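You operate a simulated robot arm through the tools that you are given. There is no shell and no other tool.

You are at the controls of a simulated robot arm. One attempt, no reset.

## Task
Close up the pump drum, heater switch off first.
Fine: heat dial to OFF, spout aside, yellow lid and vent shut.

The check looks at the end state, three seconds after you hand in, the way a careful person would. Anything else that was tipped, shoved, dropped, spilled or broken makes it a failure. A push-on lid holds only when it is set on centred and level and pressed home; a screw cap is set on level and turned clockwise until tight.

## Robot
A 6-joint arm with a two-finger parallel gripper, fixed in place. Base frame: the origin is on the floor under the middle of its stand, x ahead of it, y to its left, z up; the work surface is at about z = 0.86. Lengths are in m, angles in degrees, forces in N, time in s.
With the tool pointing down near the work surface it reaches from about 0.36 to 0.76 m from the base axis. Its first joint turns from -66.0 to 66.0 degrees. Payload 2.45 kg.
The tool frame sits at the grasp point between the pads (the TCP): z along the fingers, y along the line on which they close. The tips reach 0.024 m beyond it. Largest opening 0.068 m; finger width 0.017, thickness 0.01; the body of the gripper, 0.04 by 0.07 m, starts 0.041 m behind the TCP.
Orientation is that of the tool frame in the base frame, as a unit quaternion [w, x, y, z]. With the fingers straight down and closing along the base's y, the tool's x points along the base's -x, its y along +y and its z along -z.

## Interface
- The arm moves only by the tool jog_arm. Its argument "deltas" is one flat list of numbers, 7 for each row, row after row: the shift along the tool's x, y, z in m, then the turn, a rotation vector about the tool's x, y, z in degrees, then the opening, from 0 (shut) to 1 (fully open). In form: [x, y, z, wx, wy, wz, fingers, x, y, z, wx, wy, wz, fingers, ...]. A call has 1 to 20 rows; each row shifts and turns the commanded pose from where the row before left it, along the tool's axes as they then stand. Rows are played at 5 a second. More than 0.05 m and 8.6 degrees between two rows, or a gripper value outside its range, and nothing of the call is played. Where a pose cannot be reached the arm comes as near as it can. A force on the tool above 50 N (or 10 N above the force at the start of the call, whichever is more), or a blocked arm, ends the call early, and 0.2 s more pass. The fingers move at their own pace (about 0.108 m/s each) and stop on an object; they squeeze with about 37 N. The grip force told is the motor's: it shows also when the fingers shut on nothing. Time passes only in rows, and 0.2 s behind the last, so rows that do not move let the fingers close. The reply holds the time, the measured pose of the TCP, the force on the tool along the base axes, the opening and the grip force, in the units named above and with some noise, with the torque about the TCP (base axes, N m) and any sound that the robot's microphone picked up.
- Cameras (640 x 400 px; columns grow to the right, rows downward): "scene" is fixed at [0.1556, 0.3985, 1.4742]; the picture's right is [-0.88, -0.47, 0.00], its down [-0.23, 0.44, -0.87] and it looks along [0.41, -0.76, -0.49] (base axes); focal length 309 px, centre (320, 200). "wrist" rides on the gripper at [0.084, 0.011, -0.075] in the tool frame; the picture's right is [-0.13, 0.99, 0.00], its down [-0.60, -0.08, -0.79] and it looks along [-0.79, -0.10, 0.61] (tool axes); focal length 251 px, centre (320, 200). There is no depth. A picture from a camera that has moved, and an enlarged one, comes with that camera's place and axes in the base frame and with its lens.
- grab_frame(camera): a new picture of that camera. The clock stands still meanwhile.
- enlarge(camera, box): a new picture of the part [left, top, right, bottom] of that camera's present view, enlarged. The clock stands still meanwhile.
- finish_job(): hands the job in; it is judged then, once.

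Nothing tells you positions but the pictures and the camera data. Unless the task says otherwise, let go and move clear before handing in.

The tools are called after "Emit:" by a JSON object that holds its "fn" and its "kwargs". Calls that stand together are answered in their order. jog_arm: Moves the arm, as the interface text tells. Its arguments: {"type":"object","properties":{"deltas":{"type":"array","items":{"type":"number"}}},"required":["deltas"]} The other tools are called the same way: grab_frame (camera) takes a picture; enlarge (camera, box) takes an enlarged picture of a part of a camera's view; finish_job () hands the job in.

At the start:

```text
time: 0.0
tcp_pos: [0.5037, -0.0014, 1.3473]
orientation: [0.001, 0.0, 1.0, 0.001]
force: [0.3, -0.6, 0.0]
torque: [0.0, 0.0, -0.04]
width: 0.068
finger_force: 0.0
```

scene: 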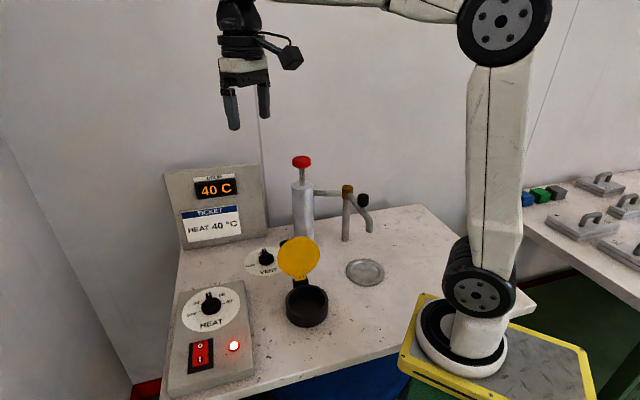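
wrist: 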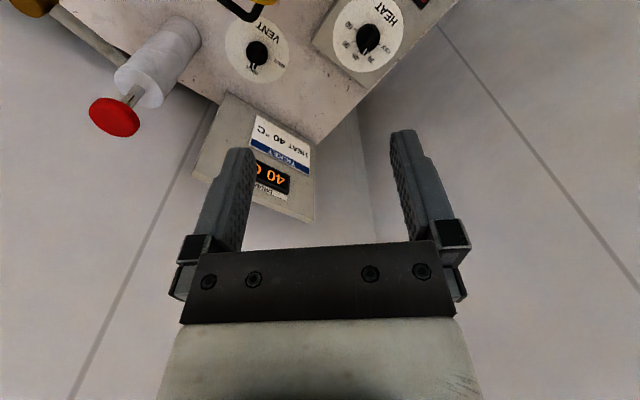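

I see a bench with a heat control box (dial, red rocker switch with a red lamp), a vent dial, a hinged yellow lid over a black filler neck, a pump with red knob, and a swivel spout. I'll look closer before moving.

Emit:
{"fn": "enlarge", "kwargs": {"camera": "scene", "box": [160, 270, 270, 400]}}

Emit:
{"fn": "enlarge", "kwargs": {"camera": "scene", "box": [230, 220, 400, 340]}}

Emit:
{"fn": "enlarge", "kwargs": {"camera": "scene", "box": [270, 140, 440, 260]}}

Emit:
{"fn": "enlarge", "kwargs": {"camera": "wrist", "box": [200, 0, 460, 120]}}

Emit:
{"fn": "enlarge", "kwargs": {"camera": "scene", "box": [160, 155, 280, 255]}}

```text
3.08 times, centred on (215, 335) of scene
camera zoom: at [0.1556, 0.3985, 1.4742], right [-0.88, -0.47, 0.0], down [-0.23, 0.44, -0.87], along [0.41, -0.76, -0.49], focal length 952 px, centre (643, -215)
```

zoom: 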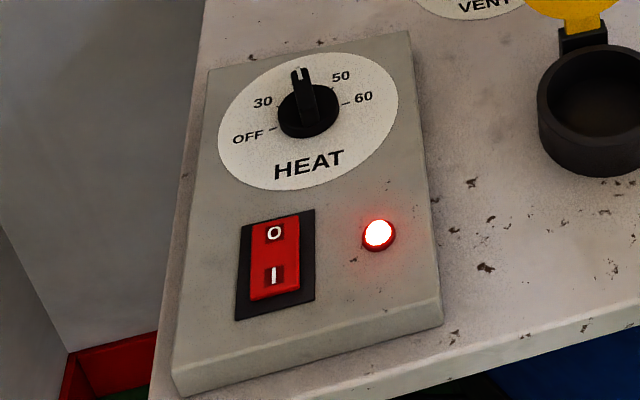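

```text
3.33 times, centred on (315, 280) of scene
camera zoom: at [0.1556, 0.3985, 1.4742], right [-0.88, -0.47, 0.0], down [-0.23, 0.44, -0.87], along [0.41, -0.76, -0.49], focal length 1031 px, centre (337, -67)
```

zoom: 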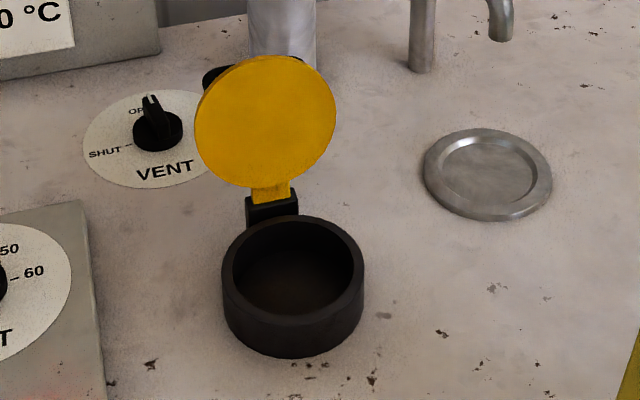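

```text
3.33 times, centred on (355, 200) of scene
camera zoom: at [0.1556, 0.3985, 1.4742], right [-0.88, -0.47, 0.0], down [-0.23, 0.44, -0.87], along [0.41, -0.76, -0.49], focal length 1031 px, centre (203, 200)
```

zoom: 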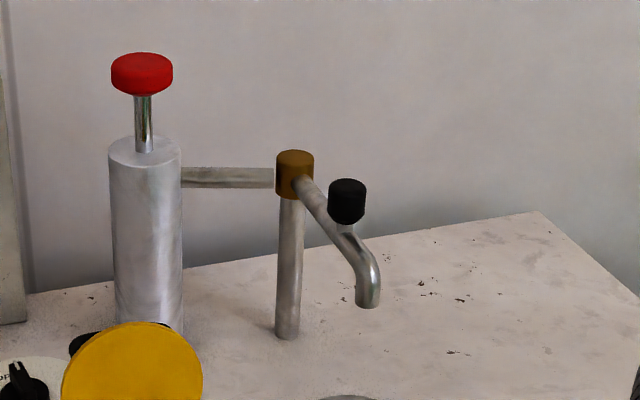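

```text
2.46 times, centred on (330, 60) of wrist
camera zoom: at [0.4186, 0.0087, 1.4233], right [0.13, 0.99, 0.0], down [0.6, -0.08, 0.79], along [0.79, -0.1, -0.61], focal length 619 px, centre (295, 545)
```

zoom: 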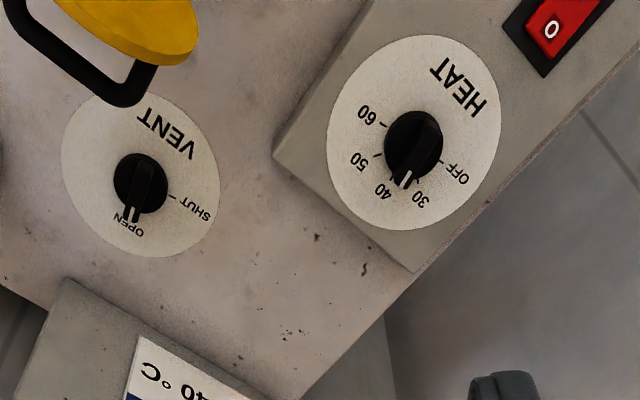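

```text
4.00 times, centred on (220, 205) of scene
camera zoom: at [0.1556, 0.3985, 1.4742], right [-0.88, -0.47, 0.0], down [-0.23, 0.44, -0.87], along [0.41, -0.76, -0.49], focal length 1237 px, centre (720, 180)
```

zoom: 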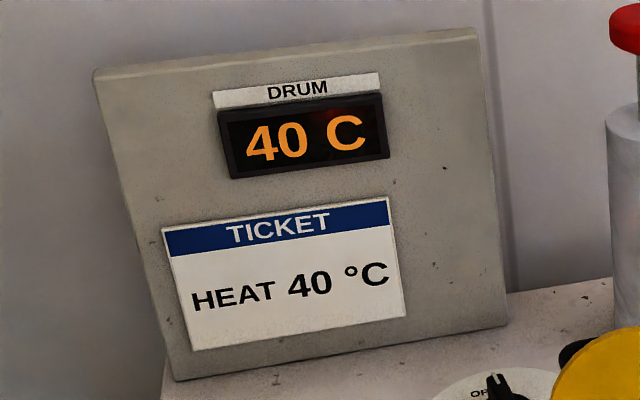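

The rocker sits on a box around (0.55, 0.17), the heat dial around (0.615, 0.075), the filler neck around (0.43, -0.04), and the spout post around (0.47, -0.36). I'll tilt the tool high above everything so the wrist camera looks straight down for a better map.

Emit:
{"fn": "jog_arm", "kwargs": {"deltas": [0, 0, 0, 0, 8, 0, 1, 0, 0, 0, 0, 8, 0, 1, 0, 0, 0, 0, 8, 0, 1, 0, 0, 0, 0, 8, 0, 1, 0, 0, 0, 0, 8, 0, 1, 0, 0, 0, 0, 8, 0, 1, 0, 0, 0, 0, 0, 0, 1]}}

Emit:
{"fn": "grab_frame", "kwargs": {"camera": "wrist"}}

Emit:
{"fn": "grab_frame", "kwargs": {"camera": "scene"}}

```text
time: 1.6
tcp_pos: [0.4484, -0.0022, 1.2206]
orientation: [-0.405, 0.0, 0.914, 0.001]
force: [0.8, 0.7, 0.4]
torque: [-0.03, 0.06, -0.02]
width: 0.0679
finger_force: 0.0
out of reach, approached as far as the arm can: row 3, 4, 5, 6
```

```text
taken
camera wrist: at [0.447, 0.0092, 1.3332], right [0.09, 0.99, -0.09], down [0.99, -0.08, 0.08], along [0.08, -0.1, -0.99], focal length 251 px, centre (320, 200)
```

wrist: 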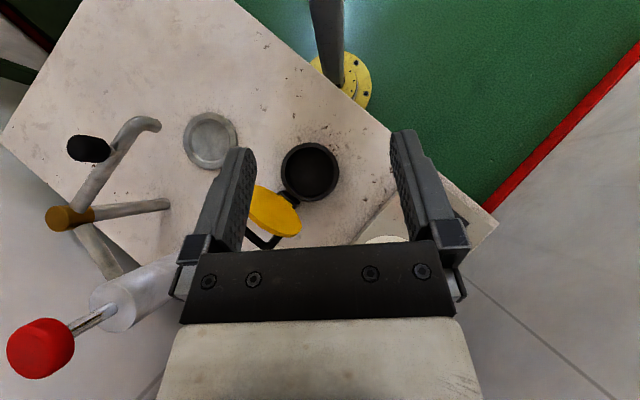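

```text
taken
```

scene: 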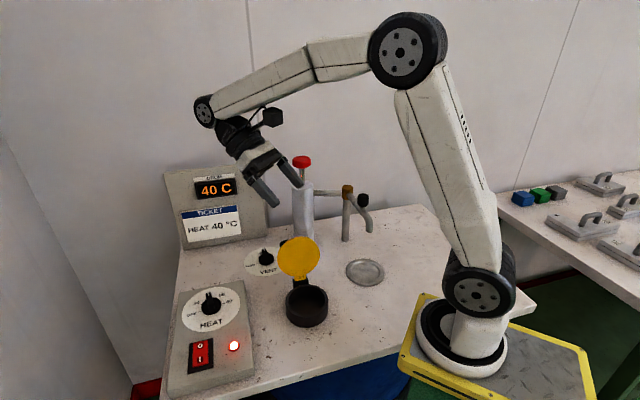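

The overhead view confirms the layout: spout outlet sits over the steel tray at about (0.354, -0.24), with the spout pivot at about (0.467, -0.355) and its black knob at about (0.39, -0.27, 1.08). Now I'll bring the tool upright again and go look at the heater box.

Emit:
{"fn": "jog_arm", "kwargs": {"deltas": [0, 0, 0, 0, -8, 0, 1, 0, 0, 0, 0, -8, 0, 1, 0, 0, 0, 0, -8, 0, 1, 0, 0, 0, 0, -8, 0, 1, 0, 0, 0, 0, -8, 0, 1, 0, 0, 0, 0, -8, 0, 1, 0, 0, 0, 0, 0, 0, 1]}}

```text
time: 3.2
tcp_pos: [0.4481, -0.0019, 1.2217]
orientation: [0.002, 0.0, 1.0, 0.0]
force: [-1.0, 0.2, 0.4]
torque: [0.03, 0.04, 0.0]
width: 0.0681
finger_force: 0.0
```

The arm is upright at (0.448, -0.002, 1.222). I'll move over toward the heater box, still well above it, for a close look.

Emit:
{"fn": "jog_arm", "kwargs": {"deltas": [0, 0.03, 0.03, 0, 0, 0, 1, 0, 0.03, 0.03, 0, 0, 0, 1, 0, 0.03, 0.03, 0, 0, 0, 1, 0, 0.03, 0.02, 0, 0, 0, 1, 0, 0, 0, 0, 0, 0, 1]}}

Emit:
{"fn": "grab_frame", "kwargs": {"camera": "wrist"}}

Emit:
{"fn": "grab_frame", "kwargs": {"camera": "scene"}}

```text
time: 4.4
tcp_pos: [0.4476, 0.1197, 1.11]
orientation: [0.001, 0.0, 1.0, 0.001]
force: [-0.4, 0.1, 0.2]
torque: [0.01, 0.0, -0.02]
width: 0.0678
finger_force: 0.1
```

```text
taken
camera wrist: at [0.3646, 0.1295, 1.1852], right [0.13, 0.99, 0.0], down [0.6, -0.08, 0.79], along [0.79, -0.1, -0.61], focal length 251 px, centre (320, 200)
```

wrist: 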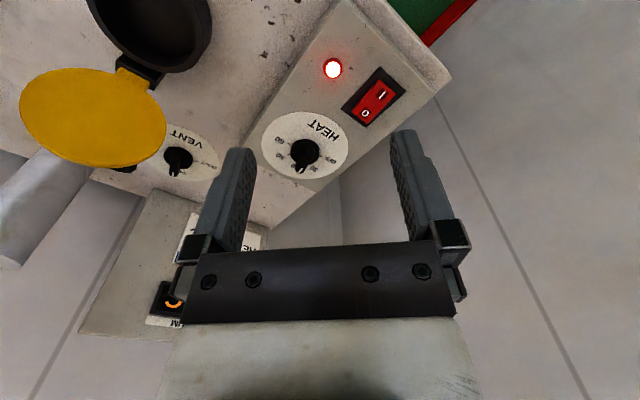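

```text
taken
```

scene: 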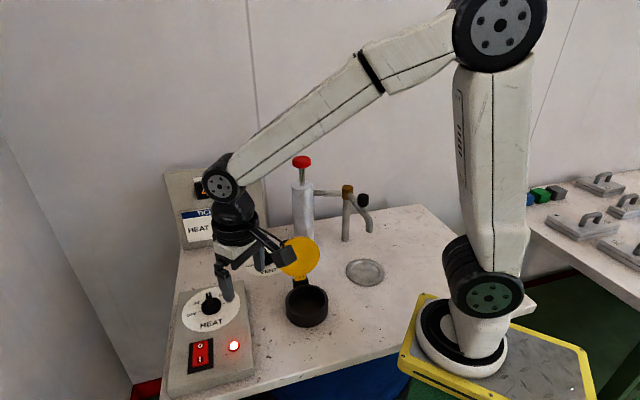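

Emit:
{"fn": "enlarge", "kwargs": {"camera": "wrist", "box": [320, 40, 440, 140]}}

Emit:
{"fn": "enlarge", "kwargs": {"camera": "wrist", "box": [240, 90, 370, 200]}}

Emit:
{"fn": "enlarge", "kwargs": {"camera": "wrist", "box": [0, 0, 230, 200]}}

Emit:
{"fn": "enlarge", "kwargs": {"camera": "scene", "box": [175, 325, 260, 390]}}

```text
4.00 times, centred on (380, 90) of wrist
camera zoom: at [0.3646, 0.1295, 1.1852], right [0.13, 0.99, 0.0], down [0.6, -0.08, 0.79], along [0.79, -0.1, -0.61], focal length 1006 px, centre (80, 640)
```

zoom: 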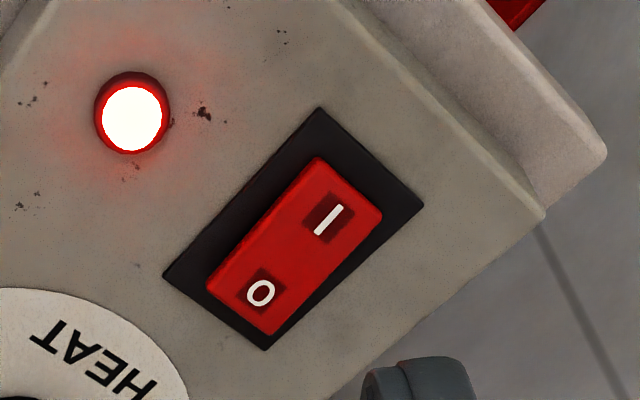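

```text
3.64 times, centred on (305, 145) of wrist
camera zoom: at [0.3646, 0.1295, 1.1852], right [0.13, 0.99, 0.0], down [0.6, -0.08, 0.79], along [0.79, -0.1, -0.61], focal length 914 px, centre (374, 400)
```

zoom: 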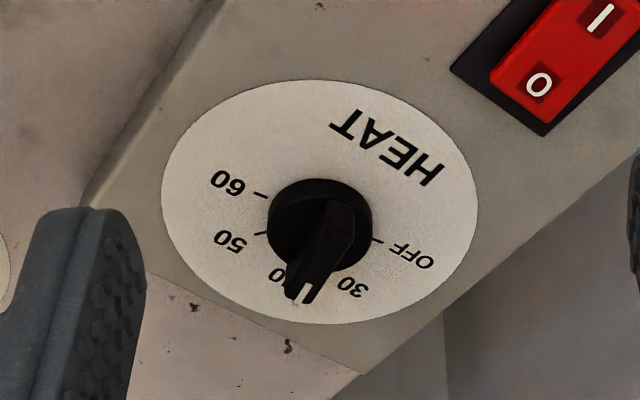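

```text
2.00 times, centred on (115, 100) of wrist
camera zoom: at [0.3646, 0.1295, 1.1852], right [0.13, 0.99, 0.0], down [0.6, -0.08, 0.79], along [0.79, -0.1, -0.61], focal length 503 px, centre (730, 400)
```

zoom: 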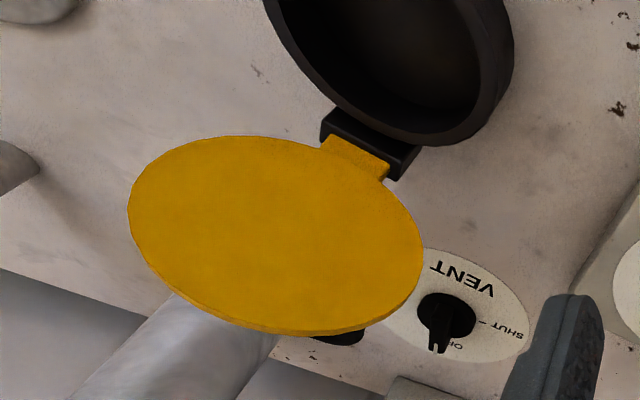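

```text
6.15 times, centred on (218, 358) of scene
camera zoom: at [0.1556, 0.3986, 1.4742], right [-0.88, -0.47, 0.0], down [-0.23, 0.44, -0.87], along [0.41, -0.76, -0.49], focal length 1904 px, centre (951, -769)
```

zoom: 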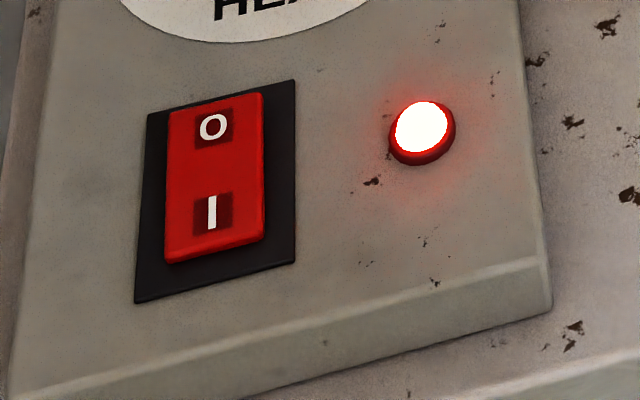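

The rocker's O end (raised, so the switch is on) is at about (0.558, 0.162, 0.906) and its axis runs diagonally; I'll close the fingers and hover above the O end.

Emit:
{"fn": "jog_arm", "kwargs": {"deltas": [-0.0374, 0.0134, 0.03, 0, 0, 0, 0, -0.0375, 0.0134, 0.03, 0, 0, 0, 0, -0.0375, 0.0134, 0.03, 0, 0, 0, 0, 0, 0, 0.03, 0, 0, 0, 0, 0, 0, 0, 0, 0, 0, 0]}}

Emit:
{"fn": "grab_frame", "kwargs": {"camera": "wrist"}}

Emit:
{"fn": "enlarge", "kwargs": {"camera": "scene", "box": [160, 260, 280, 400]}}

```text
time: 5.6
tcp_pos: [0.5628, 0.1572, 0.9921]
orientation: [0.001, 0.001, 1.0, 0.001]
force: [0.3, 0.3, -0.1]
torque: [-0.02, 0.02, 0.04]
width: 0.0003
finger_force: 23.5
```

```text
taken
camera wrist: at [0.4781, 0.168, 1.0666], right [0.13, 0.99, 0.0], down [0.6, -0.08, 0.79], along [0.79, -0.1, -0.61], focal length 251 px, centre (320, 200)
```

wrist: 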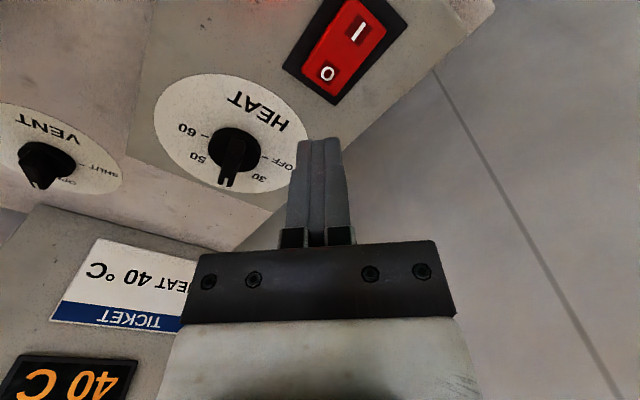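

```text
2.86 times, centred on (220, 330) of scene
camera zoom: at [0.1556, 0.3985, 1.4742], right [-0.88, -0.47, 0.0], down [-0.23, 0.44, -0.87], along [0.41, -0.76, -0.49], focal length 884 px, centre (606, -171)
```

zoom: 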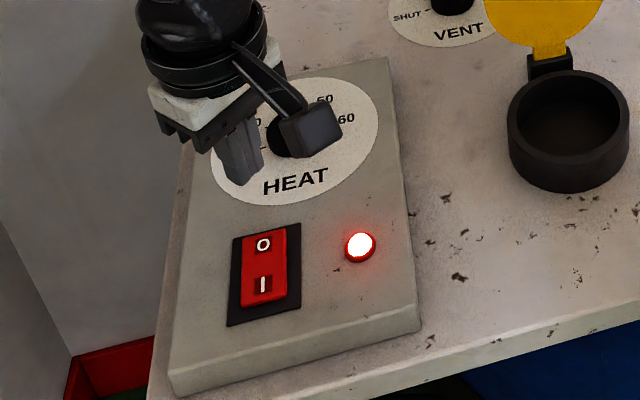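

The lamp is still lit and the closed fingertips are about 4 mm beyond where I want on the O end. I'll correct sideways and descend to just above the rocker.

Emit:
{"fn": "jog_arm", "kwargs": {"deltas": [0.003, 0.003, 0.02, 0, 0, 0, 0, 0, 0, 0.02, 0, 0, 0, 0, 0, 0, 0.012, 0, 0, 0, 0, 0, 0, 0, 0, 0, 0, 0]}}

Emit:
{"fn": "enlarge", "kwargs": {"camera": "wrist", "box": [240, 0, 440, 180]}}

Emit:
{"fn": "enlarge", "kwargs": {"camera": "scene", "box": [160, 290, 270, 390]}}

```text
time: 6.6
tcp_pos: [0.5583, 0.161, 0.939]
orientation: [0.001, 0.0, 1.0, 0.001]
force: [-0.5, -0.5, -0.4]
torque: [0.02, 0.01, -0.04]
width: 0.0002
finger_force: 23.5
```

```text
2.22 times, centred on (340, 90) of wrist
camera zoom: at [0.4749, 0.1721, 1.014], right [0.13, 0.99, 0.0], down [0.6, -0.08, 0.79], along [0.79, -0.1, -0.61], focal length 559 px, centre (276, 444)
```

zoom: 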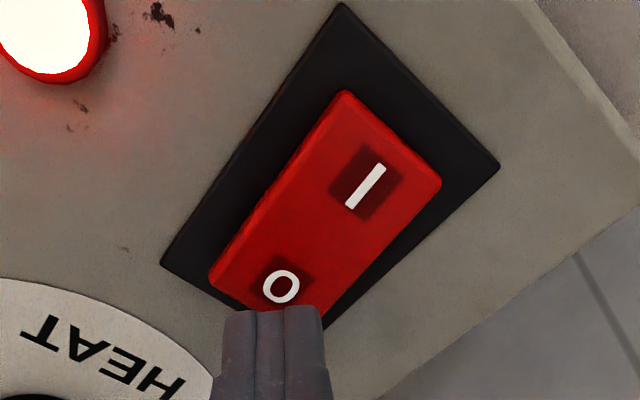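

```text
4.00 times, centred on (215, 340) of scene
camera zoom: at [0.1556, 0.3985, 1.4742], right [-0.88, -0.47, 0.0], down [-0.23, 0.44, -0.87], along [0.41, -0.76, -0.49], focal length 1237 px, centre (740, -360)
```

zoom: 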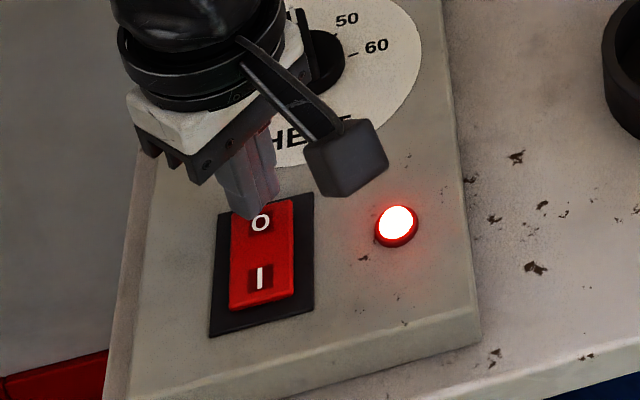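

The tips hover about 1 cm over the O end, slightly to the outer side of the label. Now I'll press down in small steps and then lift.

Emit:
{"fn": "jog_arm", "kwargs": {"deltas": [0, 0, 0.004, 0, 0, 0, 0, 0, 0, 0.004, 0, 0, 0, 0, 0, 0, 0.003, 0, 0, 0, 0, 0, 0, 0.003, 0, 0, 0, 0, 0, 0, 0.002, 0, 0, 0, 0]}}

Emit:
{"fn": "enlarge", "kwargs": {"camera": "scene", "box": [160, 290, 270, 390]}}

```text
time: 7.8
tcp_pos: [0.558, 0.162, 0.9238]
orientation: [0.001, 0.001, 1.0, 0.001]
force: [-0.2, -2.0, 3.4]
torque: [-0.03, 0.03, 0.0]
width: 0.0002
finger_force: 23.3
heard: click
```

```text
4.00 times, centred on (215, 340) of scene
camera zoom: at [0.1555, 0.3985, 1.4742], right [-0.88, -0.47, 0.0], down [-0.23, 0.44, -0.87], along [0.41, -0.76, -0.49], focal length 1237 px, centre (740, -360)
```

zoom: 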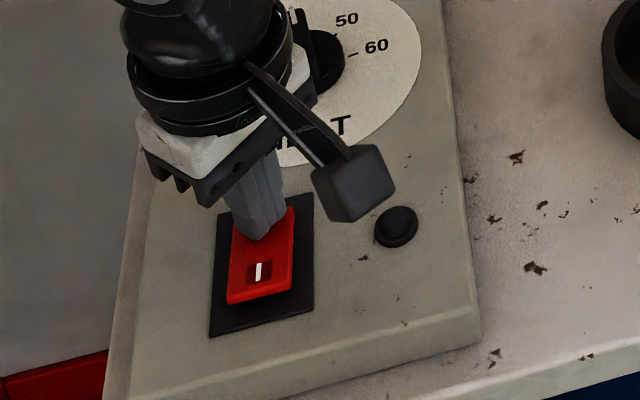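

Click heard and the lamp is out, so the heater switch is off. I'll lift straight up and then go look at the heat dial.

Emit:
{"fn": "jog_arm", "kwargs": {"deltas": [0, 0, -0.02, 0, 0, 0, 0, 0, 0, -0.04, 0, 0, 0, 0, 0, 0, -0.04, 0, 0, 0, 0, 0.03, -0.03, -0.02, 0, 0, 0, 0, 0.03, -0.03, 0, 0, 0, 0, 0, 0.02, -0.02, 0, 0, 0, 0, 0, 0, 0, 0, 0, 0, 0, 0]}}

Emit:
{"fn": "grab_frame", "kwargs": {"camera": "wrist"}}

Emit:
{"fn": "enlarge", "kwargs": {"camera": "scene", "box": [160, 270, 270, 390]}}

```text
time: 9.4
tcp_pos: [0.4778, 0.0791, 1.042]
orientation: [0.001, -0.001, 1.0, 0.001]
force: [0.4, 0.5, 0.2]
torque: [0.0, 0.01, 0.0]
width: 0.0
finger_force: 23.6
```

```text
taken
camera wrist: at [0.3923, 0.091, 1.1167], right [0.13, 0.99, 0.0], down [0.6, -0.08, 0.79], along [0.79, -0.1, -0.61], focal length 251 px, centre (320, 200)
```

wrist: 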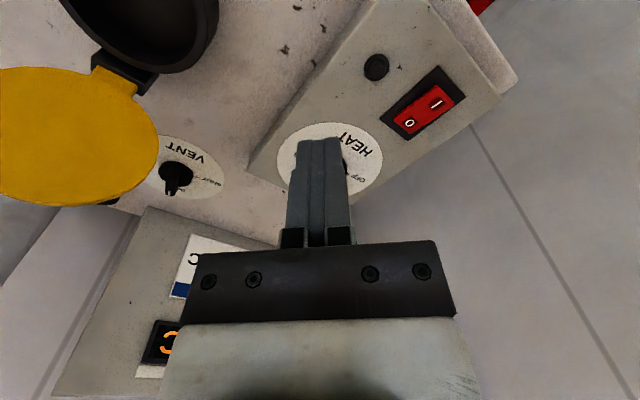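

```text
3.33 times, centred on (215, 330) of scene
camera zoom: at [0.1556, 0.3985, 1.4742], right [-0.88, -0.47, 0.0], down [-0.23, 0.44, -0.87], along [0.41, -0.76, -0.49], focal length 1031 px, centre (670, -233)
```

zoom: 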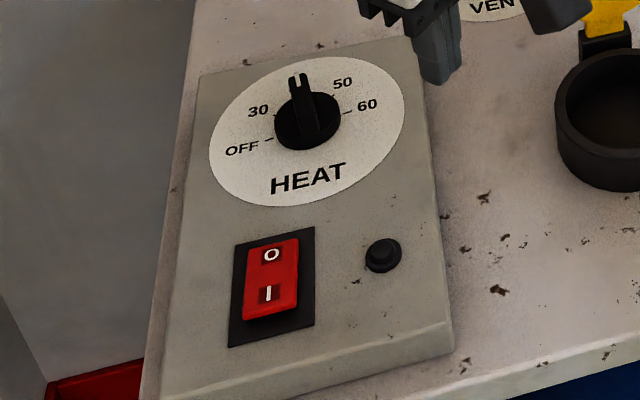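

The heater is off with the rocker tilted to O; the heat dial centre reads about (0.608, 0.077) from the closer views. I'll open the fingers and move nearer to see the knob's bar and its angle precisely.

Emit:
{"fn": "jog_arm", "kwargs": {"deltas": [-0.035, 0, 0.015, 0, 0, 0, 1, -0.035, 0, 0.015, 0, 0, 0, 1, 0, 0, 0, 0, 0, 0, 1, 0, 0, 0, 0, 0, 0, 1]}}

Emit:
{"fn": "grab_frame", "kwargs": {"camera": "wrist"}}

Emit:
{"fn": "enlarge", "kwargs": {"camera": "wrist", "box": [240, 80, 400, 200]}}

```text
time: 10.4
tcp_pos: [0.5477, 0.0814, 1.0116]
orientation: [0.002, 0.0, 1.0, 0.001]
force: [-0.6, -0.5, -0.7]
torque: [0.03, 0.01, -0.01]
width: 0.0679
finger_force: 0.1
```

```text
taken
camera wrist: at [0.4634, 0.0919, 1.0867], right [0.13, 0.99, 0.0], down [0.6, -0.08, 0.79], along [0.79, -0.1, -0.61], focal length 251 px, centre (320, 200)
```

wrist: 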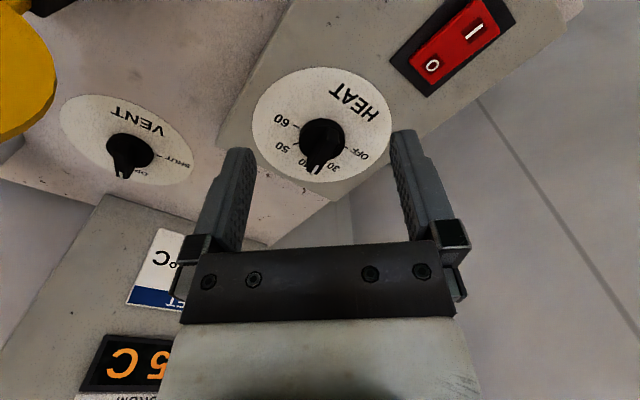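

```text
3.33 times, centred on (320, 140) of wrist
camera zoom: at [0.4634, 0.0919, 1.0867], right [0.13, 0.99, 0.0], down [0.6, -0.08, 0.79], along [0.79, -0.1, -0.61], focal length 838 px, centre (320, 400)
```

zoom: 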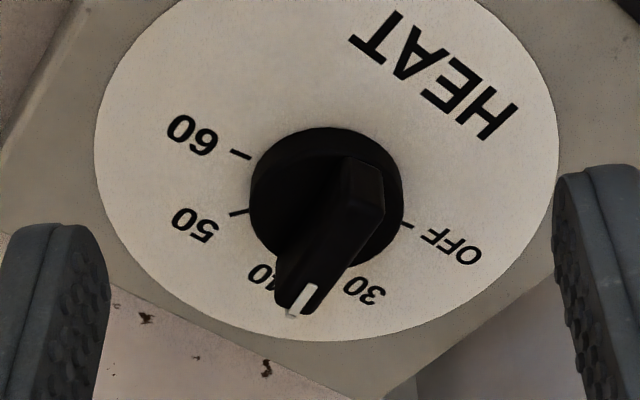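

The knob is a round base with a raised bar pointing at 40; centre about (0.608, 0.075), bar heading about -30°, and the OFF tick is at about +42°. I'll check the knob's heights from the scene camera before gripping.

Emit:
{"fn": "enlarge", "kwargs": {"camera": "scene", "box": [180, 275, 244, 315]}}

Emit:
{"fn": "enlarge", "kwargs": {"camera": "wrist", "box": [288, 105, 352, 185]}}

```text
10.00 times, centred on (212, 295) of scene
camera zoom: at [0.1556, 0.3985, 1.4742], right [-0.88, -0.47, 0.0], down [-0.23, 0.44, -0.87], along [0.41, -0.76, -0.49], focal length 3093 px, centre (1400, -750)
```

zoom: 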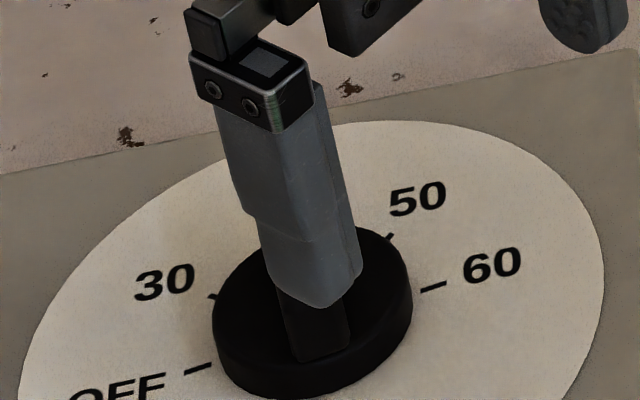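

```text
5.00 times, centred on (320, 145) of wrist
camera zoom: at [0.4634, 0.0919, 1.0867], right [0.13, 0.99, 0.0], down [0.6, -0.08, 0.79], along [0.79, -0.1, -0.61], focal length 1257 px, centre (320, 475)
```

zoom: 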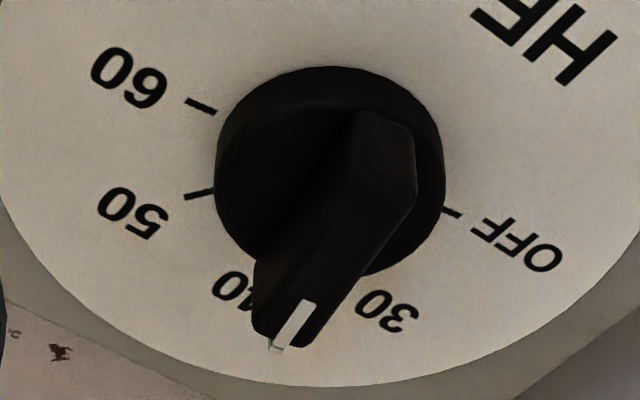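

The knob base is about 1 cm tall (top about z 0.90) with the bar rising to about 0.92. I'll centre over the knob and yaw the fingers to straddle the bar.

Emit:
{"fn": "jog_arm", "kwargs": {"deltas": [-0.0303, -0.0031, 0, 0, 0, 0, 1, -0.0303, -0.0031, 0, 0, 0, 0, 1, 0, 0, 0, 0, 0, 7.5, 1, 0, 0, 0, 0, 0, 7.5, 1, 0, 0, 0, 0, 0, 7.5, 1, 0, 0, 0, 0, 0, 7.5, 1, 0, 0, 0, 0, 0, 0, 1]}}

Emit:
{"fn": "grab_frame", "kwargs": {"camera": "wrist"}}

Emit:
{"fn": "enlarge", "kwargs": {"camera": "scene", "box": [160, 230, 280, 330]}}

```text
time: 12.0
tcp_pos: [0.6093, 0.0753, 1.012]
orientation: [0.001, 0.26, 0.966, 0.0]
force: [0.0, -0.4, -0.1]
torque: [-0.04, -0.02, -0.01]
width: 0.0679
finger_force: 0.0
```

```text
taken
camera wrist: at [0.5406, 0.1261, 1.0881], right [0.61, 0.79, 0.0], down [0.48, -0.37, 0.79], along [0.63, -0.48, -0.61], focal length 251 px, centre (320, 200)
```

wrist: 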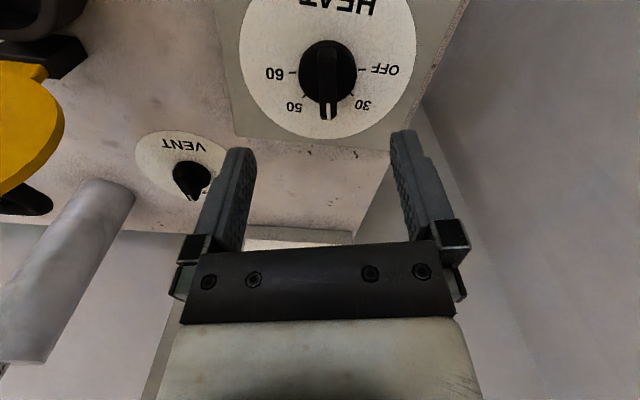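

```text
4.00 times, centred on (220, 280) of scene
camera zoom: at [0.1556, 0.3985, 1.4742], right [-0.88, -0.47, 0.0], down [-0.23, 0.44, -0.87], along [0.41, -0.76, -0.49], focal length 1237 px, centre (720, -120)
```

zoom: 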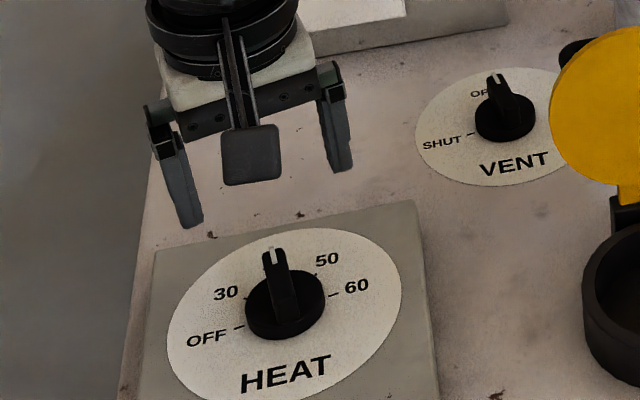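

Emit:
{"fn": "enlarge", "kwargs": {"camera": "wrist", "box": [230, 0, 430, 150]}}

```text
2.67 times, centred on (330, 75) of wrist
camera zoom: at [0.5406, 0.1261, 1.0881], right [0.61, 0.79, 0.0], down [0.48, -0.37, 0.79], along [0.63, -0.48, -0.61], focal length 670 px, centre (293, 533)
```

zoom: 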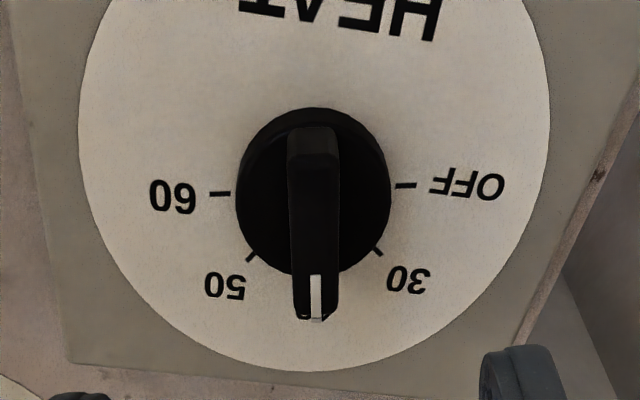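

From the tick circle, the dial centre works out at about (0.618, 0.0745, panel z 0.89), bar heading about -35°, ticks spaced about 45°, so OFF is 90° counter-clockwise. I'll correct position and yaw and come down to just above the bar.

Emit:
{"fn": "jog_arm", "kwargs": {"deltas": [-0.0087, 0.005, 0, 0, 0, 5.5, 1, 0, 0, 0.025, 0, 0, 0, 1, 0, 0, 0.025, 0, 0, 0, 1, 0, 0, 0, 0, 0, 0, 1]}}

Emit:
{"fn": "grab_frame", "kwargs": {"camera": "wrist"}}

Emit:
{"fn": "enlarge", "kwargs": {"camera": "scene", "box": [170, 260, 250, 320]}}

```text
time: 13.0
tcp_pos: [0.6189, 0.0748, 0.964]
orientation: [0.0, 0.305, 0.952, 0.001]
force: [0.4, -0.3, 0.4]
torque: [0.0, 0.02, 0.01]
width: 0.068
finger_force: 0.0
```

```text
taken
camera wrist: at [0.5559, 0.1321, 1.0382], right [0.68, 0.73, 0.0], down [0.44, -0.42, 0.79], along [0.58, -0.54, -0.61], focal length 251 px, centre (320, 200)
```

wrist: 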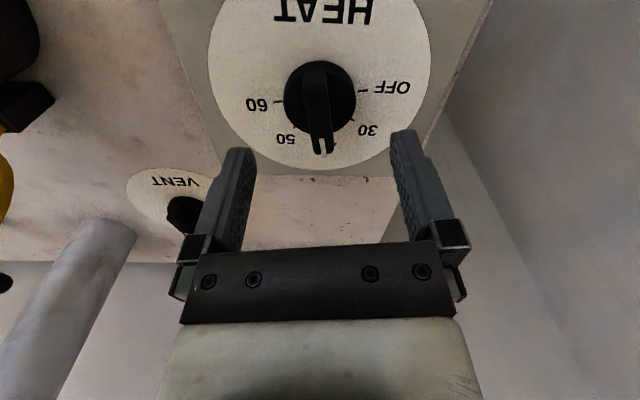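

```text
6.67 times, centred on (210, 290) of scene
camera zoom: at [0.1556, 0.3985, 1.4742], right [-0.88, -0.47, 0.0], down [-0.23, 0.44, -0.87], along [0.41, -0.76, -0.49], focal length 2062 px, centre (1053, -400)
```

zoom: 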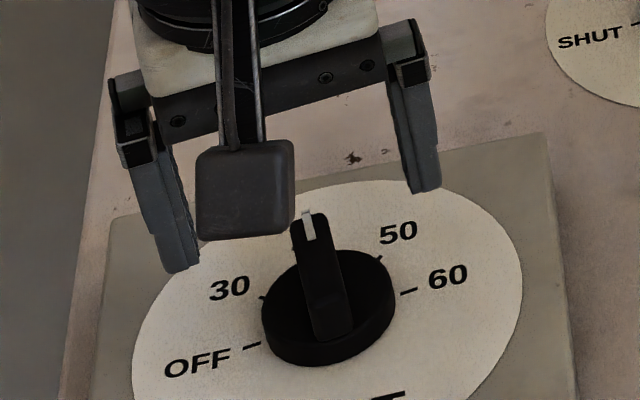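

Emit:
{"fn": "enlarge", "kwargs": {"camera": "wrist", "box": [250, 30, 390, 180]}}

```text
2.67 times, centred on (320, 105) of wrist
camera zoom: at [0.5559, 0.1321, 1.0382], right [0.68, 0.73, 0.0], down [0.44, -0.42, 0.79], along [0.58, -0.54, -0.61], focal length 670 px, centre (320, 453)
```

zoom: 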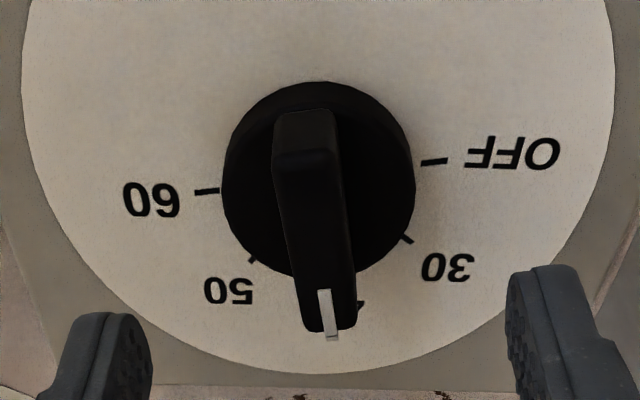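

The fingers straddle the bar well; the dial centre is about 3 mm further along the bar axis. I'll shift by that, descend so the tips are just above the knob base, and check force.

Emit:
{"fn": "jog_arm", "kwargs": {"deltas": [-0.0025, 0, 0.012, 0, 0, 0, 1, 0, 0, 0.012, 0, 0, 0, 1, 0, 0, 0.009, 0, 0, 0, 1, 0, 0, 0, 0, 0, 0, 1]}}

Emit:
{"fn": "enlarge", "kwargs": {"camera": "wrist", "box": [220, 20, 420, 200]}}

Emit:
{"fn": "enlarge", "kwargs": {"camera": "scene", "box": [170, 260, 250, 320]}}

```text
time: 14.0
tcp_pos: [0.6202, 0.074, 0.9301]
orientation: [0.001, 0.305, 0.952, 0.001]
force: [0.0, 0.5, 0.1]
torque: [0.01, -0.03, -0.01]
width: 0.068
finger_force: 0.0
```

```text
2.22 times, centred on (320, 110) of wrist
camera zoom: at [0.5584, 0.131, 1.0054], right [0.68, 0.73, 0.0], down [0.44, -0.42, 0.79], along [0.58, -0.54, -0.61], focal length 559 px, centre (320, 400)
```

zoom: 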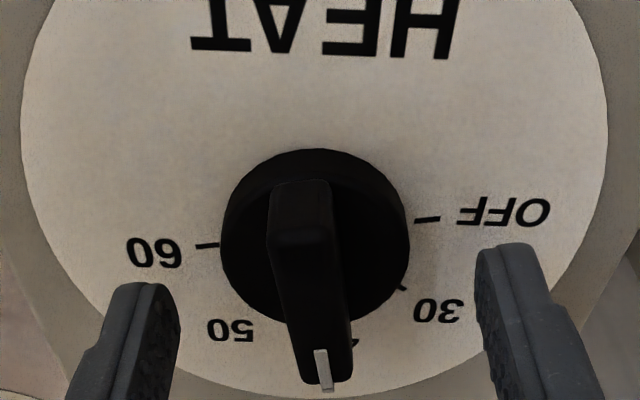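

```text
6.67 times, centred on (210, 290) of scene
camera zoom: at [0.1556, 0.3985, 1.4742], right [-0.88, -0.47, 0.0], down [-0.23, 0.44, -0.87], along [0.41, -0.76, -0.49], focal length 2062 px, centre (1053, -400)
```

zoom: 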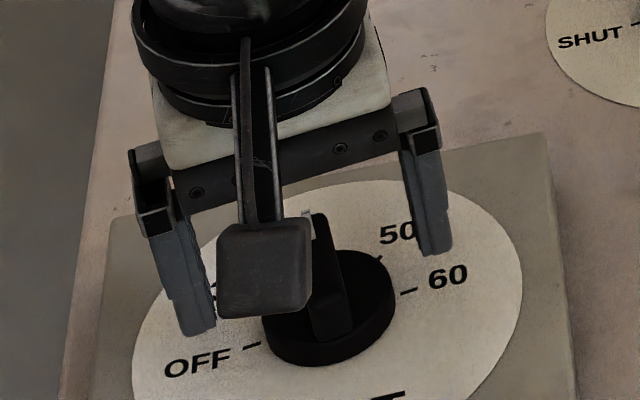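

The tips are around the bar with no contact force. I'll close on the bar now.

Emit:
{"fn": "jog_arm", "kwargs": {"deltas": [0, 0, 0, 0, 0, 0, 0.5, 0, 0, 0, 0, 0, 0, 0.2, 0, 0, 0, 0, 0, 0, 0, 0, 0, 0, 0, 0, 0, 0]}}

Emit:
{"fn": "enlarge", "kwargs": {"camera": "wrist", "box": [220, 20, 420, 200]}}

```text
time: 15.0
tcp_pos: [0.6202, 0.0728, 0.9305]
orientation: [0.001, 0.305, 0.952, 0.0]
force: [-4.6, -6.6, 3.9]
torque: [-0.11, 0.23, -0.01]
width: 0.0132
finger_force: 33.0
```

```text
2.22 times, centred on (320, 110) of wrist
camera zoom: at [0.5579, 0.1304, 1.0056], right [0.68, 0.73, 0.0], down [0.45, -0.42, 0.79], along [0.58, -0.54, -0.61], focal length 559 px, centre (320, 400)
```

zoom: 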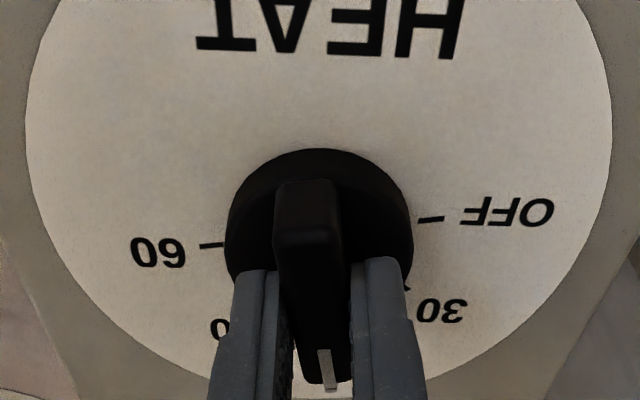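

Bar is gripped (13 mm). I'll turn counter-clockwise in steps, first about 40°, and check.

Emit:
{"fn": "jog_arm", "kwargs": {"deltas": [0, -0.0008, 0, 0, 0, -8, 0, 0, 0, 0, 0, 0, -8, 0, 0, 0, 0, 0, 0, -8, 0, 0, 0, 0, 0, 0, -8, 0, 0, 0, 0, 0, 0, -8, 0, 0, 0, 0, 0, 0, 0, 0]}}

Emit:
{"fn": "enlarge", "kwargs": {"camera": "wrist", "box": [220, 20, 420, 200]}}

Emit:
{"fn": "enlarge", "kwargs": {"camera": "scene", "box": [170, 260, 250, 320]}}

```text
time: 16.4
tcp_pos: [0.6206, 0.074, 0.9303]
orientation: [0.001, -0.041, 0.999, 0.0]
force: [-11.5, 8.4, 14.1]
torque: [0.04, 0.56, 0.02]
width: 0.0132
finger_force: 32.8
```

```text
2.22 times, centred on (320, 110) of wrist
camera zoom: at [0.5355, 0.0778, 1.0054], right [0.05, 1.0, 0.0], down [0.61, -0.03, 0.79], along [0.79, -0.04, -0.61], focal length 559 px, centre (320, 400)
```

zoom: 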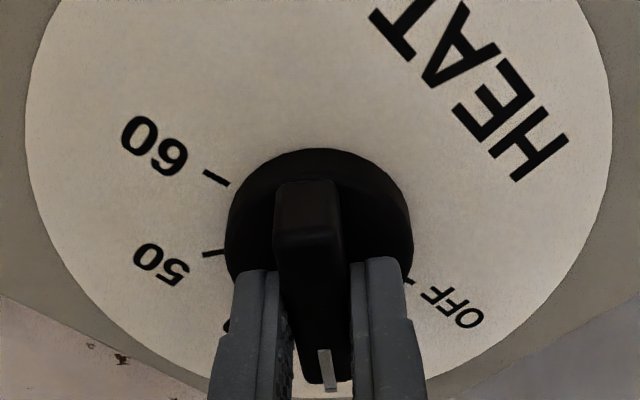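

```text
6.67 times, centred on (210, 290) of scene
camera zoom: at [0.1549, 0.3988, 1.4742], right [-0.88, -0.47, 0.0], down [-0.23, 0.44, -0.87], along [0.41, -0.77, -0.49], focal length 2062 px, centre (1053, -400)
```

zoom: 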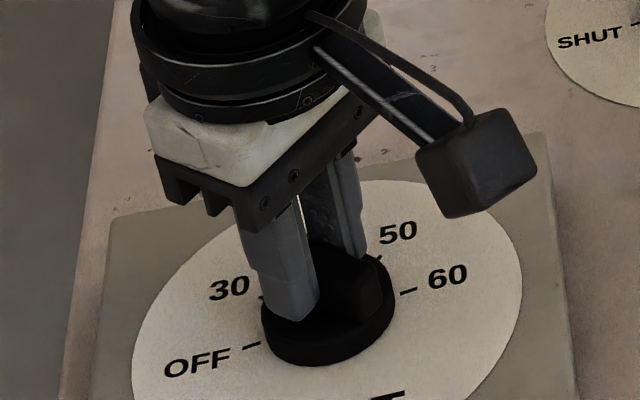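

The knob follows; some side load has built up, so I'll ease the position about 1 mm along the force and continue the turn toward OFF.

Emit:
{"fn": "jog_arm", "kwargs": {"deltas": [0.001, 0.0008, -0.0008, 0, 0, -8, 0, 0, 0, 0, 0, 0, -8, 0, 0, 0, 0, 0, 0, -8, 0, 0, 0, 0, 0, 0, -8, 0, 0, 0, 0, 0, 0, -8, 0, 0, 0, 0, 0, 0, 0, 0]}}

Emit:
{"fn": "enlarge", "kwargs": {"camera": "wrist", "box": [220, 20, 420, 200]}}

Emit:
{"fn": "enlarge", "kwargs": {"camera": "scene", "box": [170, 260, 250, 320]}}

```text
time: 17.8
tcp_pos: [0.6195, 0.0744, 0.931]
orientation: [0.001, -0.38, 0.925, 0.001]
force: [5.6, 16.2, -16.2]
torque: [0.96, -0.83, -0.01]
width: 0.0131
finger_force: 33.1
```

```text
2.22 times, centred on (320, 110) of wrist
camera zoom: at [0.5521, 0.0235, 1.0054], right [-0.6, 0.8, 0.0], down [0.48, 0.37, 0.79], along [0.63, 0.48, -0.61], focal length 559 px, centre (320, 400)
```

zoom: 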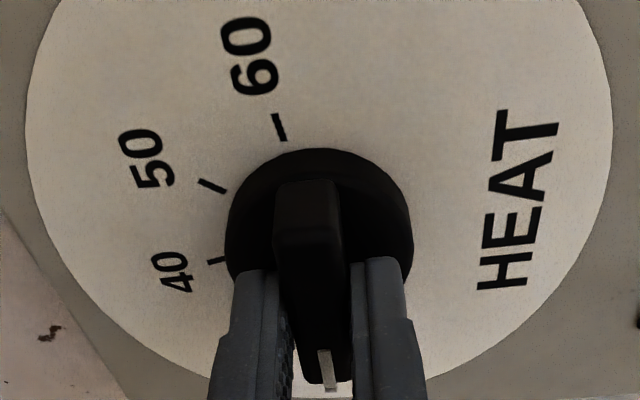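

```text
6.67 times, centred on (210, 290) of scene
camera zoom: at [0.156, 0.399, 1.474], right [-0.88, -0.47, 0.0], down [-0.24, 0.44, -0.87], along [0.41, -0.77, -0.49], focal length 2062 px, centre (1053, -400)
```

zoom: 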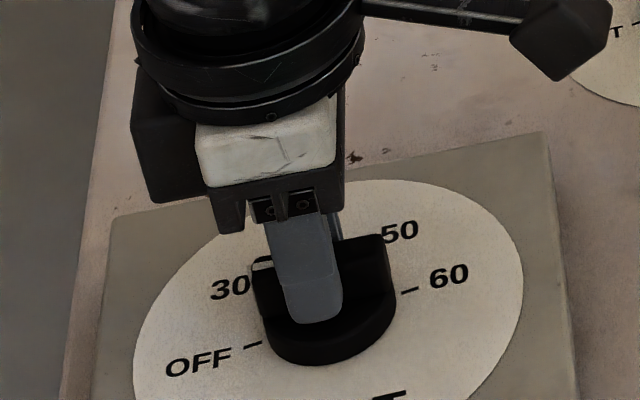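

About 80° done and the pointer is nearing OFF. I'll relieve the strain and turn the last 10°.

Emit:
{"fn": "jog_arm", "kwargs": {"deltas": [-0.001, 0.0004, 0.0006, 0, 0, -5, 0, 0, 0, 0, 0, 0, -5, 0, 0, 0, 0, 0, 0, 0, 0]}}

Emit:
{"fn": "enlarge", "kwargs": {"camera": "scene", "box": [170, 260, 250, 320]}}

```text
time: 18.6
tcp_pos: [0.6193, 0.0743, 0.9303]
orientation: [0.0, -0.459, 0.889, 0.0]
force: [-0.6, 15.3, -9.4]
torque: [0.34, -0.02, -0.02]
width: 0.0128
finger_force: 33.4
```

```text
6.67 times, centred on (210, 290) of scene
camera zoom: at [0.1557, 0.399, 1.474], right [-0.88, -0.47, 0.0], down [-0.23, 0.44, -0.87], along [0.41, -0.77, -0.49], focal length 2062 px, centre (1053, -400)
```

zoom: 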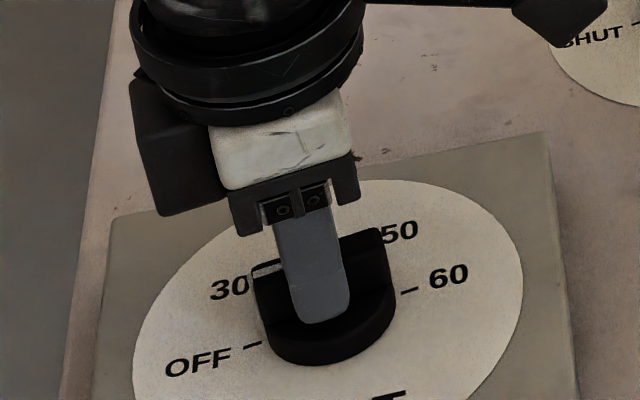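

The gripper is at the 90° mark. I'll release and lift to check where the pointer actually sits.

Emit:
{"fn": "jog_arm", "kwargs": {"deltas": [0, 0, 0, 0, 0, 0, 1, 0, 0, 0, 0, 0, 0, 1, 0, 0, -0.03, 0, 0, 0, 1, 0, 0, -0.03, 0, 0, 0, 1, 0, 0, 0, 0, 0, 0, 1]}}

Emit:
{"fn": "enlarge", "kwargs": {"camera": "wrist", "box": [220, 0, 420, 180]}}

Emit:
{"fn": "enlarge", "kwargs": {"camera": "scene", "box": [170, 260, 250, 320]}}

```text
time: 19.8
tcp_pos: [0.6186, 0.0766, 0.9895]
orientation: [0.0, -0.458, 0.889, 0.0]
force: [-0.6, -0.6, -0.2]
torque: [-0.02, -0.01, 0.0]
width: 0.0681
finger_force: 0.2
```

```text
2.22 times, centred on (320, 90) of wrist
camera zoom: at [0.5615, 0.0137, 1.0649], right [-0.73, 0.68, 0.0], down [0.41, 0.45, 0.79], along [0.54, 0.58, -0.61], focal length 559 px, centre (320, 444)
```

zoom: 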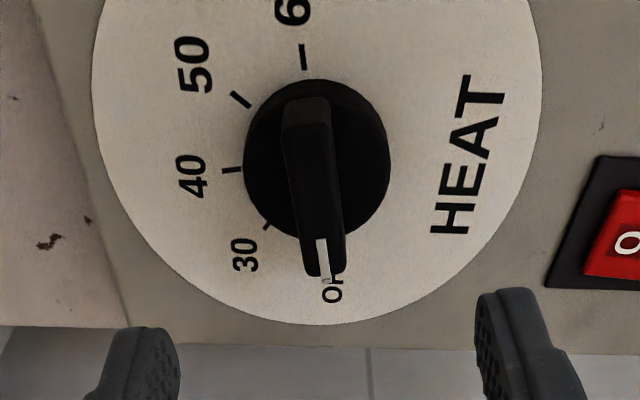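

```text
6.67 times, centred on (210, 290) of scene
camera zoom: at [0.1556, 0.3985, 1.4742], right [-0.88, -0.47, 0.0], down [-0.23, 0.44, -0.87], along [0.41, -0.76, -0.49], focal length 2062 px, centre (1053, -400)
```

zoom: 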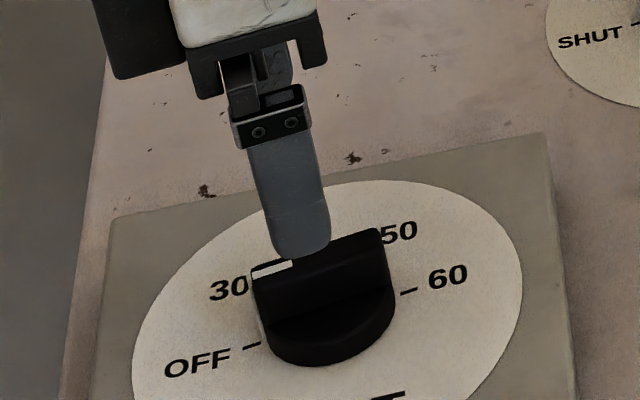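

The dial pointer sits on OFF (about 1° off by my measure). Next is the spout: I'll rise to z 1.2, swing over toward it with fingers closed, and look at its pivot and knob.

Emit:
{"fn": "jog_arm", "kwargs": {"deltas": [0, 0, -0.03, 0, 0, 7.8, 0, 0, 0, -0.03, 0, 0, 7.8, 0, 0, 0, -0.03, 0, 0, 7.8, 0, 0, 0, -0.03, 0, 0, 7.8, 0, 0, 0, -0.03, 0, 0, 7.8, 0, 0, 0, -0.03, 0, 0, 7.8, 0, 0, 0, -0.03, 0, 0, 7.8, 0, 0.033, -0.029, 0, 0, 0, 0, 0, 0.033, -0.029, 0, 0, 0, 0, 0, 0.033, -0.029, 0, 0, 0, 0, 0, 0.033, -0.029, 0, 0, 0, 0, 0, 0.033, -0.029, 0, 0, 0, 0, 0, 0.033, -0.029, 0, 0, 0, 0, 0, 0, 0, 0, 0, 0, 8, 0, 0, 0, 0, 0, 0, 8, 0, 0, 0, 0, 0, 0, 8, 0, 0, 0, 0, 0, 0, 8, 0, 0, 0, 0, 0, 0, 8, 0, 0, 0, 0, 0, 0, 8, 0]}}

Emit:
{"fn": "grab_frame", "kwargs": {"camera": "wrist"}}

Emit:
{"fn": "grab_frame", "kwargs": {"camera": "scene"}}

```text
time: 23.8
tcp_pos: [0.421, -0.0981, 1.2001]
orientation: [0.001, 0.41, 0.912, 0.001]
force: [-0.2, 0.0, 0.2]
torque: [0.0, -0.02, 0.0]
width: 0.0
finger_force: 23.7
```

```text
taken
camera wrist: at [0.3726, -0.0294, 1.2749], right [0.83, 0.56, 0.0], down [0.34, -0.5, 0.79], along [0.45, -0.65, -0.61], focal length 251 px, centre (320, 200)
```

wrist: 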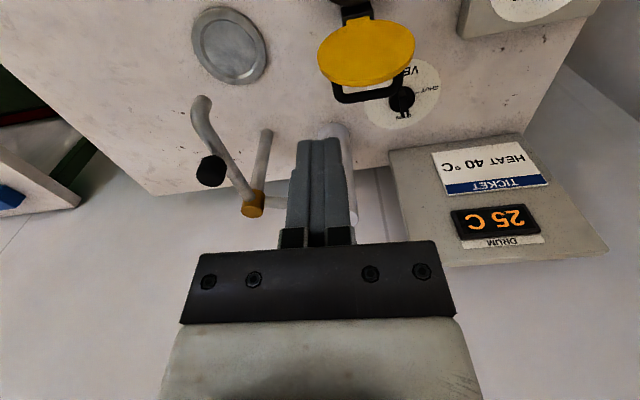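

```text
taken
```

scene: 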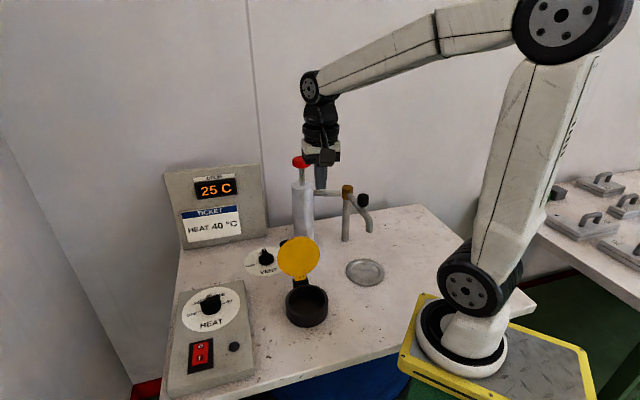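

Emit:
{"fn": "enlarge", "kwargs": {"camera": "wrist", "box": [160, 70, 320, 230]}}

Emit:
{"fn": "enlarge", "kwargs": {"camera": "wrist", "box": [300, 0, 460, 140]}}

Emit:
{"fn": "enlarge", "kwargs": {"camera": "scene", "box": [280, 150, 400, 250]}}

```text
2.50 times, centred on (240, 150) of wrist
camera zoom: at [0.3726, -0.0294, 1.2749], right [0.83, 0.56, 0.0], down [0.34, -0.5, 0.79], along [0.45, -0.65, -0.61], focal length 629 px, centre (520, 325)
```

zoom: 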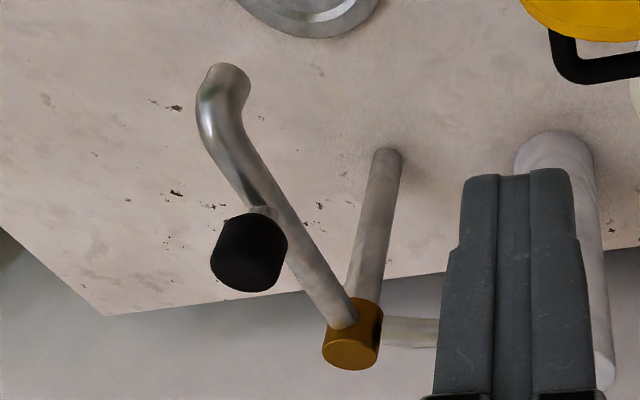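

```text
2.86 times, centred on (380, 70) of wrist
camera zoom: at [0.3726, -0.0294, 1.2749], right [0.83, 0.56, 0.0], down [0.34, -0.5, 0.79], along [0.45, -0.65, -0.61], focal length 718 px, centre (149, 571)
```

zoom: 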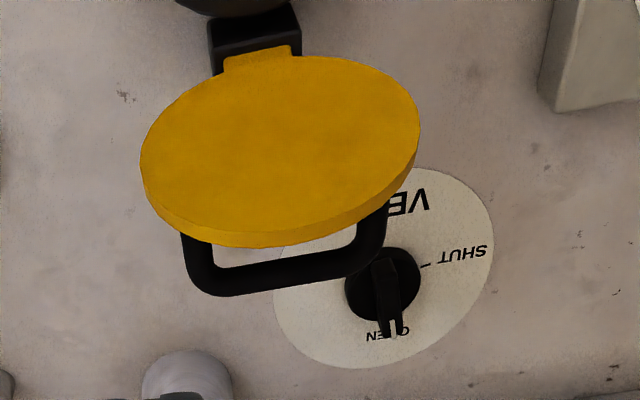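

```text
4.00 times, centred on (340, 200) of scene
camera zoom: at [0.1556, 0.3985, 1.4742], right [-0.88, -0.47, 0.0], down [-0.23, 0.44, -0.87], along [0.41, -0.76, -0.49], focal length 1237 px, centre (240, 200)
```

zoom: 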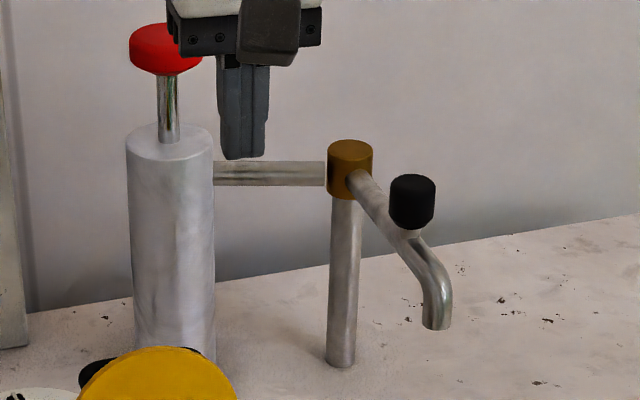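

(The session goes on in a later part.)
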